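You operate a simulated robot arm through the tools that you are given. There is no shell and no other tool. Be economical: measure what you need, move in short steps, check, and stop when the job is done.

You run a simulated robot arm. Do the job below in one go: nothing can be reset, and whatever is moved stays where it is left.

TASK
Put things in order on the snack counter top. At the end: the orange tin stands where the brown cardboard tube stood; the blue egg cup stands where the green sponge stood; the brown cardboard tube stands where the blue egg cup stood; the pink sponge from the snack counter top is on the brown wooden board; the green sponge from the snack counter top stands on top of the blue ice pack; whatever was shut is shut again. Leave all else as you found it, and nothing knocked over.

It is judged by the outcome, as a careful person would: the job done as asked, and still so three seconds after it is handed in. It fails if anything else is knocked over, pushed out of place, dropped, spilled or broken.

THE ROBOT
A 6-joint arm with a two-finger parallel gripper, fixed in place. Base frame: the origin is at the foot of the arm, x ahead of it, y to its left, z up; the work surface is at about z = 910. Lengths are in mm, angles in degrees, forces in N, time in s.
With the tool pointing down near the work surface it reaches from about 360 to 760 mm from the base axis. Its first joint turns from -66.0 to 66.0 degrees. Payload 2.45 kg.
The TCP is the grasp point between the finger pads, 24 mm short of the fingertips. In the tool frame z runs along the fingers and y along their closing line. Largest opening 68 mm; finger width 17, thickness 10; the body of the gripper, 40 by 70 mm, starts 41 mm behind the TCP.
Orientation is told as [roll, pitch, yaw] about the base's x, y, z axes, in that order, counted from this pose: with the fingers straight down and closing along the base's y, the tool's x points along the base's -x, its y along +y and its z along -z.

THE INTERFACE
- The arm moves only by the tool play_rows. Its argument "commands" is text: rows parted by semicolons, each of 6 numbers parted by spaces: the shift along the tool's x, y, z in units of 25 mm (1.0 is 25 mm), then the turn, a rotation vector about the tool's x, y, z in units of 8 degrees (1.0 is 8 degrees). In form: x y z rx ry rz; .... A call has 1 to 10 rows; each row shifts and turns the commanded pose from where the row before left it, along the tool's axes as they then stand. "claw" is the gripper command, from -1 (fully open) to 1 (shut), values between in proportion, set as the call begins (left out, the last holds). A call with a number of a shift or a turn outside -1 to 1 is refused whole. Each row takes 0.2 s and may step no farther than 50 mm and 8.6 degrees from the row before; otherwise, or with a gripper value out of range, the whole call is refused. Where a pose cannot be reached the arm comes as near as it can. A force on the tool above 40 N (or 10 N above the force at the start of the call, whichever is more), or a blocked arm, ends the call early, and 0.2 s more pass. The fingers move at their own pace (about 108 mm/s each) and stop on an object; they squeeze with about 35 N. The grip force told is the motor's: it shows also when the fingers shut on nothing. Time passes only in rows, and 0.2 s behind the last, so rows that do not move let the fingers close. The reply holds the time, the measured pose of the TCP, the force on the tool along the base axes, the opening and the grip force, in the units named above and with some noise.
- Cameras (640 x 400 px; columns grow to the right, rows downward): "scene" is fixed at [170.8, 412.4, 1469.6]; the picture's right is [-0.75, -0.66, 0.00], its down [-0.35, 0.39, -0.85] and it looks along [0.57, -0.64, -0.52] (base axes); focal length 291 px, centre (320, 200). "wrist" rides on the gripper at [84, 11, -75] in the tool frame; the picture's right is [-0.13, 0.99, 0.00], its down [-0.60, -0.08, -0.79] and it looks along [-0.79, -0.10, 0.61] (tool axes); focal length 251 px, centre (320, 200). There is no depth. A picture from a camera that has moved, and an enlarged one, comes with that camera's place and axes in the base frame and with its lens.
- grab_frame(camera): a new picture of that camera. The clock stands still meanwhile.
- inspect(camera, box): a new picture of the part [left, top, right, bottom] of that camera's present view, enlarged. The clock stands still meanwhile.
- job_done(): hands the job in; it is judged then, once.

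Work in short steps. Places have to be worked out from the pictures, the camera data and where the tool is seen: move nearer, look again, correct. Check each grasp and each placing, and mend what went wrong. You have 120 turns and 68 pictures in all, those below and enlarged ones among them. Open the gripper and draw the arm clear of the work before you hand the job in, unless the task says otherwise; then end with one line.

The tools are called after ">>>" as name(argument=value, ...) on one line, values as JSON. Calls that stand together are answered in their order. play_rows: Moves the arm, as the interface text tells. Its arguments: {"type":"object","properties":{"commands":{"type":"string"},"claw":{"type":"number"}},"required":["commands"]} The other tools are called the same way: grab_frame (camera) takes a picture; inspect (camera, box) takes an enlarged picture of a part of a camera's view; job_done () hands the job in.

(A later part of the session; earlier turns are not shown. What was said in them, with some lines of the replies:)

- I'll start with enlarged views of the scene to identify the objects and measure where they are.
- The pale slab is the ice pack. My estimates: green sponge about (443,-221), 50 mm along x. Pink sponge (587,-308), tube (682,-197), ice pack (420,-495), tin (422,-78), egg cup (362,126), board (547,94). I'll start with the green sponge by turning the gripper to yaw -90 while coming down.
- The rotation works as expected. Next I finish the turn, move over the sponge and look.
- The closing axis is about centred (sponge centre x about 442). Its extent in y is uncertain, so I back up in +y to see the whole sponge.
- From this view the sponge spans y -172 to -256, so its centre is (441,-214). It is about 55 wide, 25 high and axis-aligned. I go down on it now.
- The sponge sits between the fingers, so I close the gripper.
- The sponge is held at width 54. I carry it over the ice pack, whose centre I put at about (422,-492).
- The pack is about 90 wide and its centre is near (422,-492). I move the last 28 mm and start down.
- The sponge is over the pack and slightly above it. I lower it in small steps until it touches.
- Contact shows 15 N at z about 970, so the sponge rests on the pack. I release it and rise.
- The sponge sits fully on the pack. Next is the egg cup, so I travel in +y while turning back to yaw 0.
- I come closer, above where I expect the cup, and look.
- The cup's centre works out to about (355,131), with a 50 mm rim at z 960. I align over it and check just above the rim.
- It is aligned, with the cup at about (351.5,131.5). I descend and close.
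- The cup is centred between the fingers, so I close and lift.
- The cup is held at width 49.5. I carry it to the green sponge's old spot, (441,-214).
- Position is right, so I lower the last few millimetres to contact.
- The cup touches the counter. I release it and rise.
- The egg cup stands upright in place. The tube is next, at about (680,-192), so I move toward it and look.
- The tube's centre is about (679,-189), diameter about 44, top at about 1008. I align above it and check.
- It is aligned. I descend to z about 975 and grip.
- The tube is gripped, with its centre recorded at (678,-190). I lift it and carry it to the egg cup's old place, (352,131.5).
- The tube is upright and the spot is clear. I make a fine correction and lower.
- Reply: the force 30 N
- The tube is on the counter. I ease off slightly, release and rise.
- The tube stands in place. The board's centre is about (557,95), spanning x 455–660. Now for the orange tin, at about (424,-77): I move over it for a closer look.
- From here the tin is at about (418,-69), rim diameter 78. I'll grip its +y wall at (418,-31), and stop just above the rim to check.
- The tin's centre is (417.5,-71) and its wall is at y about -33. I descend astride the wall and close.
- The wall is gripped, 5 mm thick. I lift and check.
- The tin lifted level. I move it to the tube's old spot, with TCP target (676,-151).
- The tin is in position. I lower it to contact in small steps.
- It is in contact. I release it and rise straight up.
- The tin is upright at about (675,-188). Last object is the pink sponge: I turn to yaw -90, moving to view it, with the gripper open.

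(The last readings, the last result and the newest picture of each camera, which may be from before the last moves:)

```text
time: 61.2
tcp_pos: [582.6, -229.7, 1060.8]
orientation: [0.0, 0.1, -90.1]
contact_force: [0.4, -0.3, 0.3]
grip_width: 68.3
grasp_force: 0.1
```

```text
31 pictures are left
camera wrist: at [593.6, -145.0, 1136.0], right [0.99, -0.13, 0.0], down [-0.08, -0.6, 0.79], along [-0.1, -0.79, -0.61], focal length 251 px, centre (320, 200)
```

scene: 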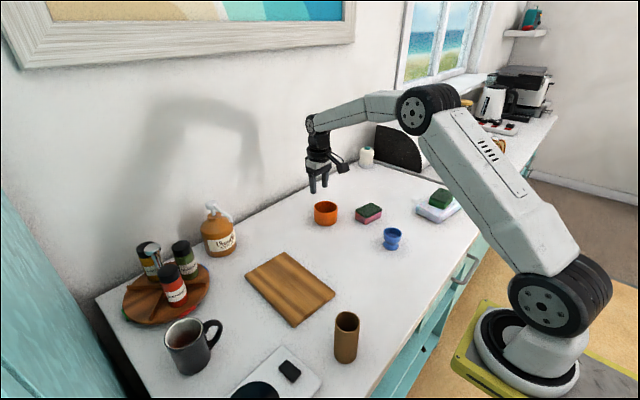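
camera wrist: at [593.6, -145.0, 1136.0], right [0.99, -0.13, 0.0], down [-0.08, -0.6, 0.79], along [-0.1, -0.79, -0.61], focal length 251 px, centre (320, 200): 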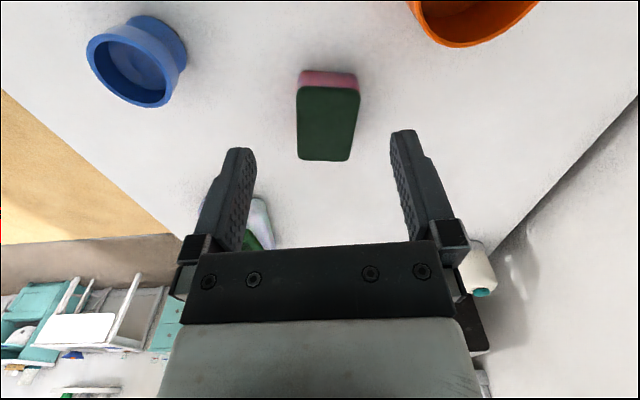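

The pink sponge's centre is about (580.5,-295.5), turned about 9.5° clockwise. I align to it and descend partway to check.

>>> play_rows(commands="-0.9 -0.08 0 0 0 0;-0.9 0 0 0 0 0;-0.83 0 0 0 0 0.6;0 0 0.9 0 0 0.59;0 0 1 0 0 0;0 0 1 0 0 0")

>>> grab_frame(camera="wrist")

```text
time: 62.6
tcp_pos: [582.6, -294.5, 987.6]
orientation: [-0.1, 0.0, -99.5]
contact_force: [-0.3, -0.2, 1.3]
grip_width: 67.9
grasp_force: 0.2
```

```text
30 pictures are left
camera wrist: at [606.5, -213.2, 1063.8], right [0.96, -0.29, 0.0], down [-0.18, -0.58, 0.79], along [-0.23, -0.76, -0.61], focal length 251 px, centre (320, 200)
```

wrist: 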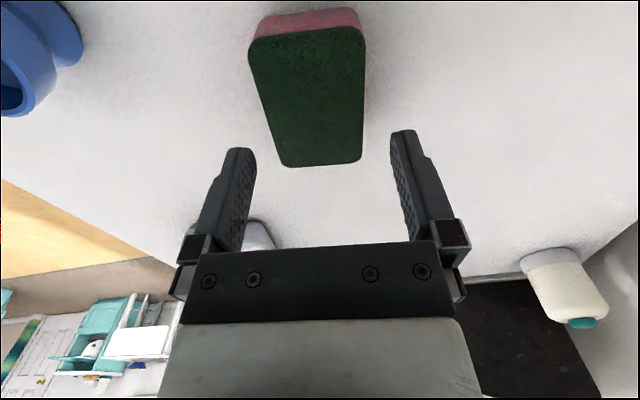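

The centre is (580,-294) and the gripper is aligned within 1–2°. I descend and grip.

>>> play_rows(commands="0 -0.09 0.6 0 0 0.15;0 0 0.6 0 0 0;0 0 0.5 0 0 0;0 0 0.28 0 0 0")

>>> grab_frame(camera="wrist")

```text
time: 63.6
tcp_pos: [578.9, -294.0, 939.8]
orientation: [0.0, -0.1, -100.7]
contact_force: [-0.6, 0.9, 0.8]
grip_width: 68.1
grasp_force: 0.1
```

```text
29 pictures are left
camera wrist: at [605.3, -213.3, 1014.3], right [0.95, -0.31, 0.0], down [-0.19, -0.58, 0.79], along [-0.25, -0.75, -0.61], focal length 251 px, centre (320, 200)
```

wrist: 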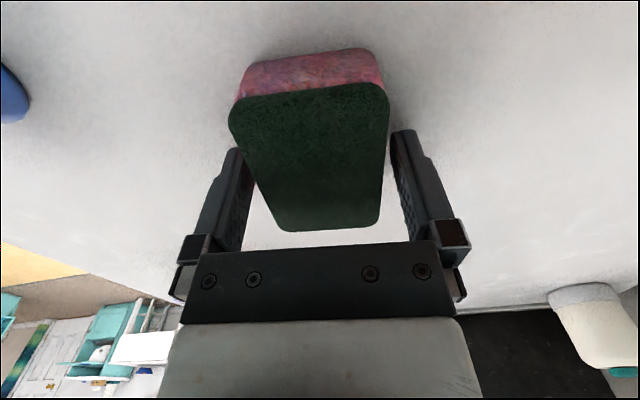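

The sponge is between the fingers, so I close and lift.

>>> play_rows(commands="0 0 0.04 0 0 0;0 0 0 0 0 0;0 0 0 0 0 0", claw=1)

>>> play_rows(commands="0 0 -0.4 0 0 0;0 0 -1 0 0 0;0 0 -1 0 0 0;0 0 -1 0 0 0;0 0 -1 0 0 0")

>>> grab_frame(camera="wrist")

```text
time: 64.4
tcp_pos: [579.8, -294.0, 937.9]
orientation: [0.1, 0.0, -100.8]
contact_force: [0.1, 0.0, 6.9]
grip_width: 52.5
grasp_force: 34.9
```

```text
time: 65.6
tcp_pos: [577.3, -293.7, 1047.8]
orientation: [0.0, 0.1, -100.7]
contact_force: [-0.5, -0.3, 0.9]
grip_width: 52.2
grasp_force: 34.5
```

```text
28 pictures are left
camera wrist: at [604.8, -213.7, 1123.5], right [0.95, -0.31, 0.0], down [-0.19, -0.58, 0.79], along [-0.25, -0.75, -0.61], focal length 251 px, centre (320, 200)
```

wrist: 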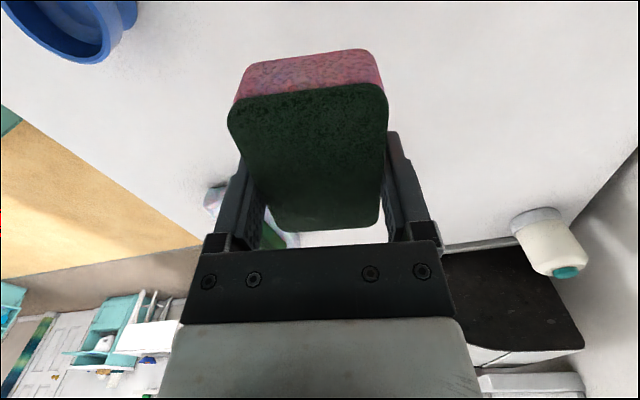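

The pink sponge is held. I carry it toward the board, turning to about yaw -5 to line up with the board.

>>> play_rows(commands="0.983 -0.186 0 0 0 -1;0.999 -0.047 0 0 0 -1;0.996 0.092 0 0 0 -1;0.973 0.23 0 0 0 -1;0.932 0.363 0 0 0 -1;0.872 0.489 0 0 0 -1;0.795 0.606 0 0 0 -1;0.703 0.711 0 0 0 -1;0.598 0.802 0 0 0 -1;0.48 0.877 0 0 0 -1")

>>> play_rows(commands="0.353 0.935 0 0 0 -1;0.22 0.976 0 0 0 -1;0.35 0.97 0 0 0 0;0.35 0.97 0 0 0 0")

>>> grab_frame(camera="wrist")

>>> grab_frame(camera="scene")

```text
time: 67.8
tcp_pos: [578.3, -44.2, 1048.0]
orientation: [0.1, -0.1, -20.5]
contact_force: [-0.7, 0.8, -0.7]
grip_width: 52.2
grasp_force: 34.5
```

```text
time: 68.8
tcp_pos: [567.2, 55.0, 1048.1]
orientation: [0.0, 0.0, -4.7]
contact_force: [-0.3, -0.2, -0.5]
grip_width: 52.5
grasp_force: 34.7
```

```text
27 pictures are left
camera wrist: at [483.5, 72.8, 1122.5], right [0.21, 0.98, 0.0], down [0.6, -0.13, 0.79], along [0.78, -0.17, -0.61], focal length 251 px, centre (320, 200)
```

wrist: 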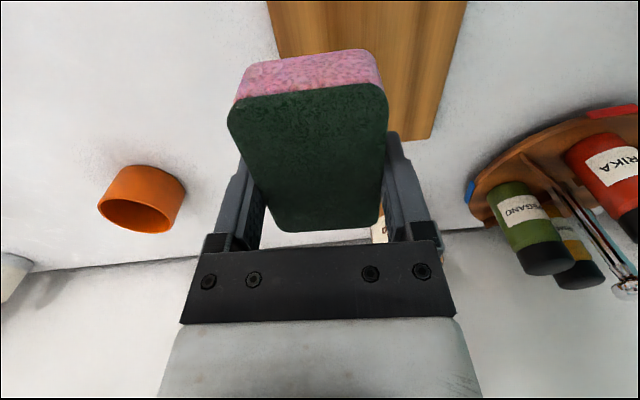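

```text
26 pictures are left
```

scene: 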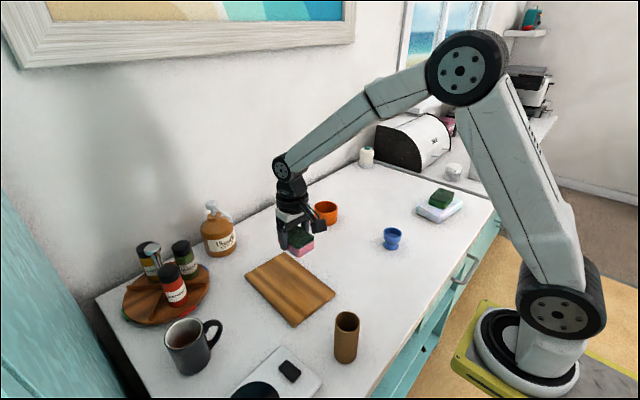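

The board's centre is about (557,93). I shift over it and lower to just above.

>>> play_rows(commands="0.26 0.74 0 0 0 0;0.26 0.74 0 0 0 0;0 0 1 0 0 0;0 0 1 0 0 0;0 0 0.9 0 0 0;0 0 0.3 0 0 0")

>>> inspect(camera="scene", box=[220, 200, 380, 300])

```text
time: 70.2
tcp_pos: [555.9, 93.4, 967.3]
orientation: [0.0, 0.1, -4.7]
contact_force: [-0.5, -0.7, -0.2]
grip_width: 52.1
grasp_force: 35.0
```

```text
4.00 times, centred on (300, 250) of scene
camera zoom: at [170.8, 412.4, 1469.6], right [-0.75, -0.66, 0.0], down [-0.35, 0.39, -0.85], along [0.57, -0.64, -0.52], focal length 1165 px, centre (400, 0)
```

zoom: 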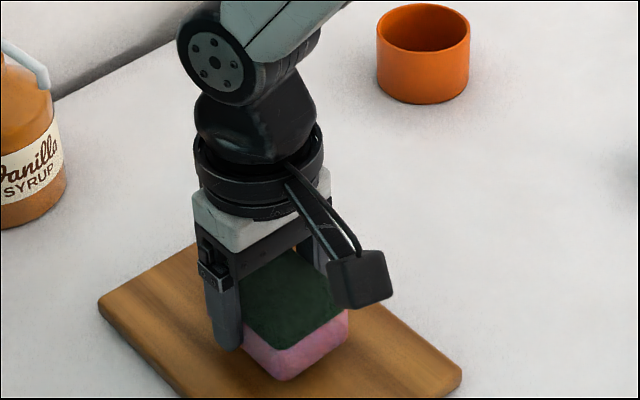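

It is centred over the board. I lower in small steps to contact.

>>> play_rows(commands="0 0 0.2 0 0 0;0 0 0.1 0 0 0;0 0 0.08 0 0 0")

>>> play_rows(commands="0 0 0.08 0 0 0;0 0 0.06 0 0 0")

```text
time: 71.0
tcp_pos: [554.1, 94.1, 958.4]
orientation: [0.0, 0.0, -4.7]
contact_force: [0.0, -0.1, -0.6]
grip_width: 52.2
grasp_force: 34.9
```

```text
time: 71.6
tcp_pos: [554.9, 93.6, 955.5]
orientation: [-0.1, 0.0, -4.7]
contact_force: [0.6, -0.3, 0.0]
grip_width: 52.0
grasp_force: 35.4
```

>>> play_rows(commands="0 0 0.06 0 0 0;0 0 0.06 0 0 0")

```text
time: 72.2
tcp_pos: [555.0, 93.9, 951.8]
orientation: [0.0, 0.0, -4.7]
contact_force: [-1.9, 0.1, 2.8]
grip_width: 52.0
grasp_force: 35.2
```

>>> play_rows(commands="0 0 0.05 0 0 0")

```text
time: 72.6
tcp_pos: [555.5, 93.4, 952.4]
orientation: [0.1, -0.1, -4.6]
contact_force: [-3.1, -0.6, 16.2]
grip_width: 52.2
grasp_force: 35.7
```

The sponge rests on the board. I release it and withdraw upward.

>>> play_rows(commands="0 0 -0.05 0 0 0;0 0 0 0 0 0;0 0 0 0 0 0", claw=-1)

>>> play_rows(commands="0 0 -0.5 0 0 0;0 0 -1 0 0 0;0 0 -1 0 0 0;0 0 -1 0 0 0;0 0 -1 0 0 0;0 0 -1 0 0 0;0.5 -1 -1 0 0 0;0.5 -1 -1 0 0 0;0.5 -1 -1 0 0 0;0.5 -1 -1 0 0 0")

>>> grab_frame(camera="scene")

>>> grab_frame(camera="wrist")

```text
time: 73.4
tcp_pos: [555.5, 93.8, 952.2]
orientation: [0.0, 0.0, -4.7]
contact_force: [0.9, -0.5, -0.1]
grip_width: 68.0
grasp_force: 0.1
```

```text
time: 75.6
tcp_pos: [495.3, -1.8, 1189.1]
orientation: [0.0, 0.1, -4.8]
contact_force: [0.1, 1.0, 0.2]
grip_width: 67.9
grasp_force: 0.0
```

```text
24 pictures are left
```

scene: 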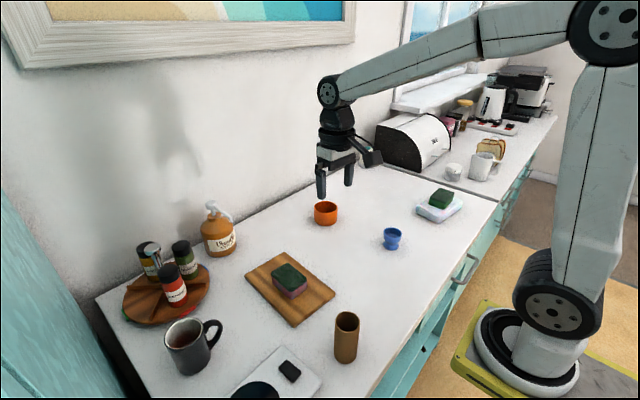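

```text
23 pictures are left
camera wrist: at [412.9, 16.3, 1264.7], right [0.21, 0.98, 0.0], down [0.6, -0.13, 0.79], along [0.77, -0.17, -0.61], focal length 251 px, centre (320, 200)
```

wrist: 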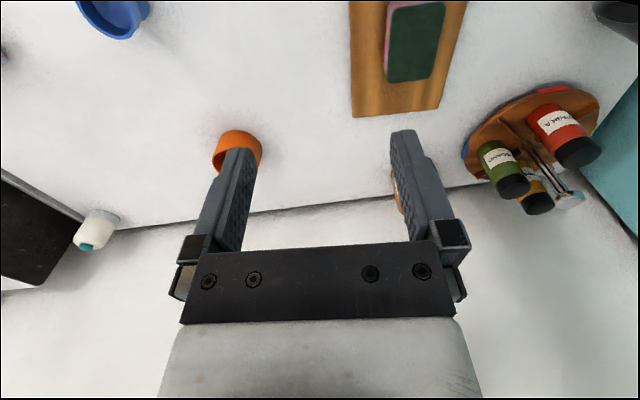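

The pictures show everything in place and upright, with the gripper open and the arm clear. I hand the job in.

>>> job_done()

```text
The job is handed in.
```

The job is handed in: the orange tin, blue egg cup and brown tube stand in their new places, the green sponge is on the ice pack, and the pink sponge is on the board. I opened nothing, and I saw nothing else moved or knocked over.
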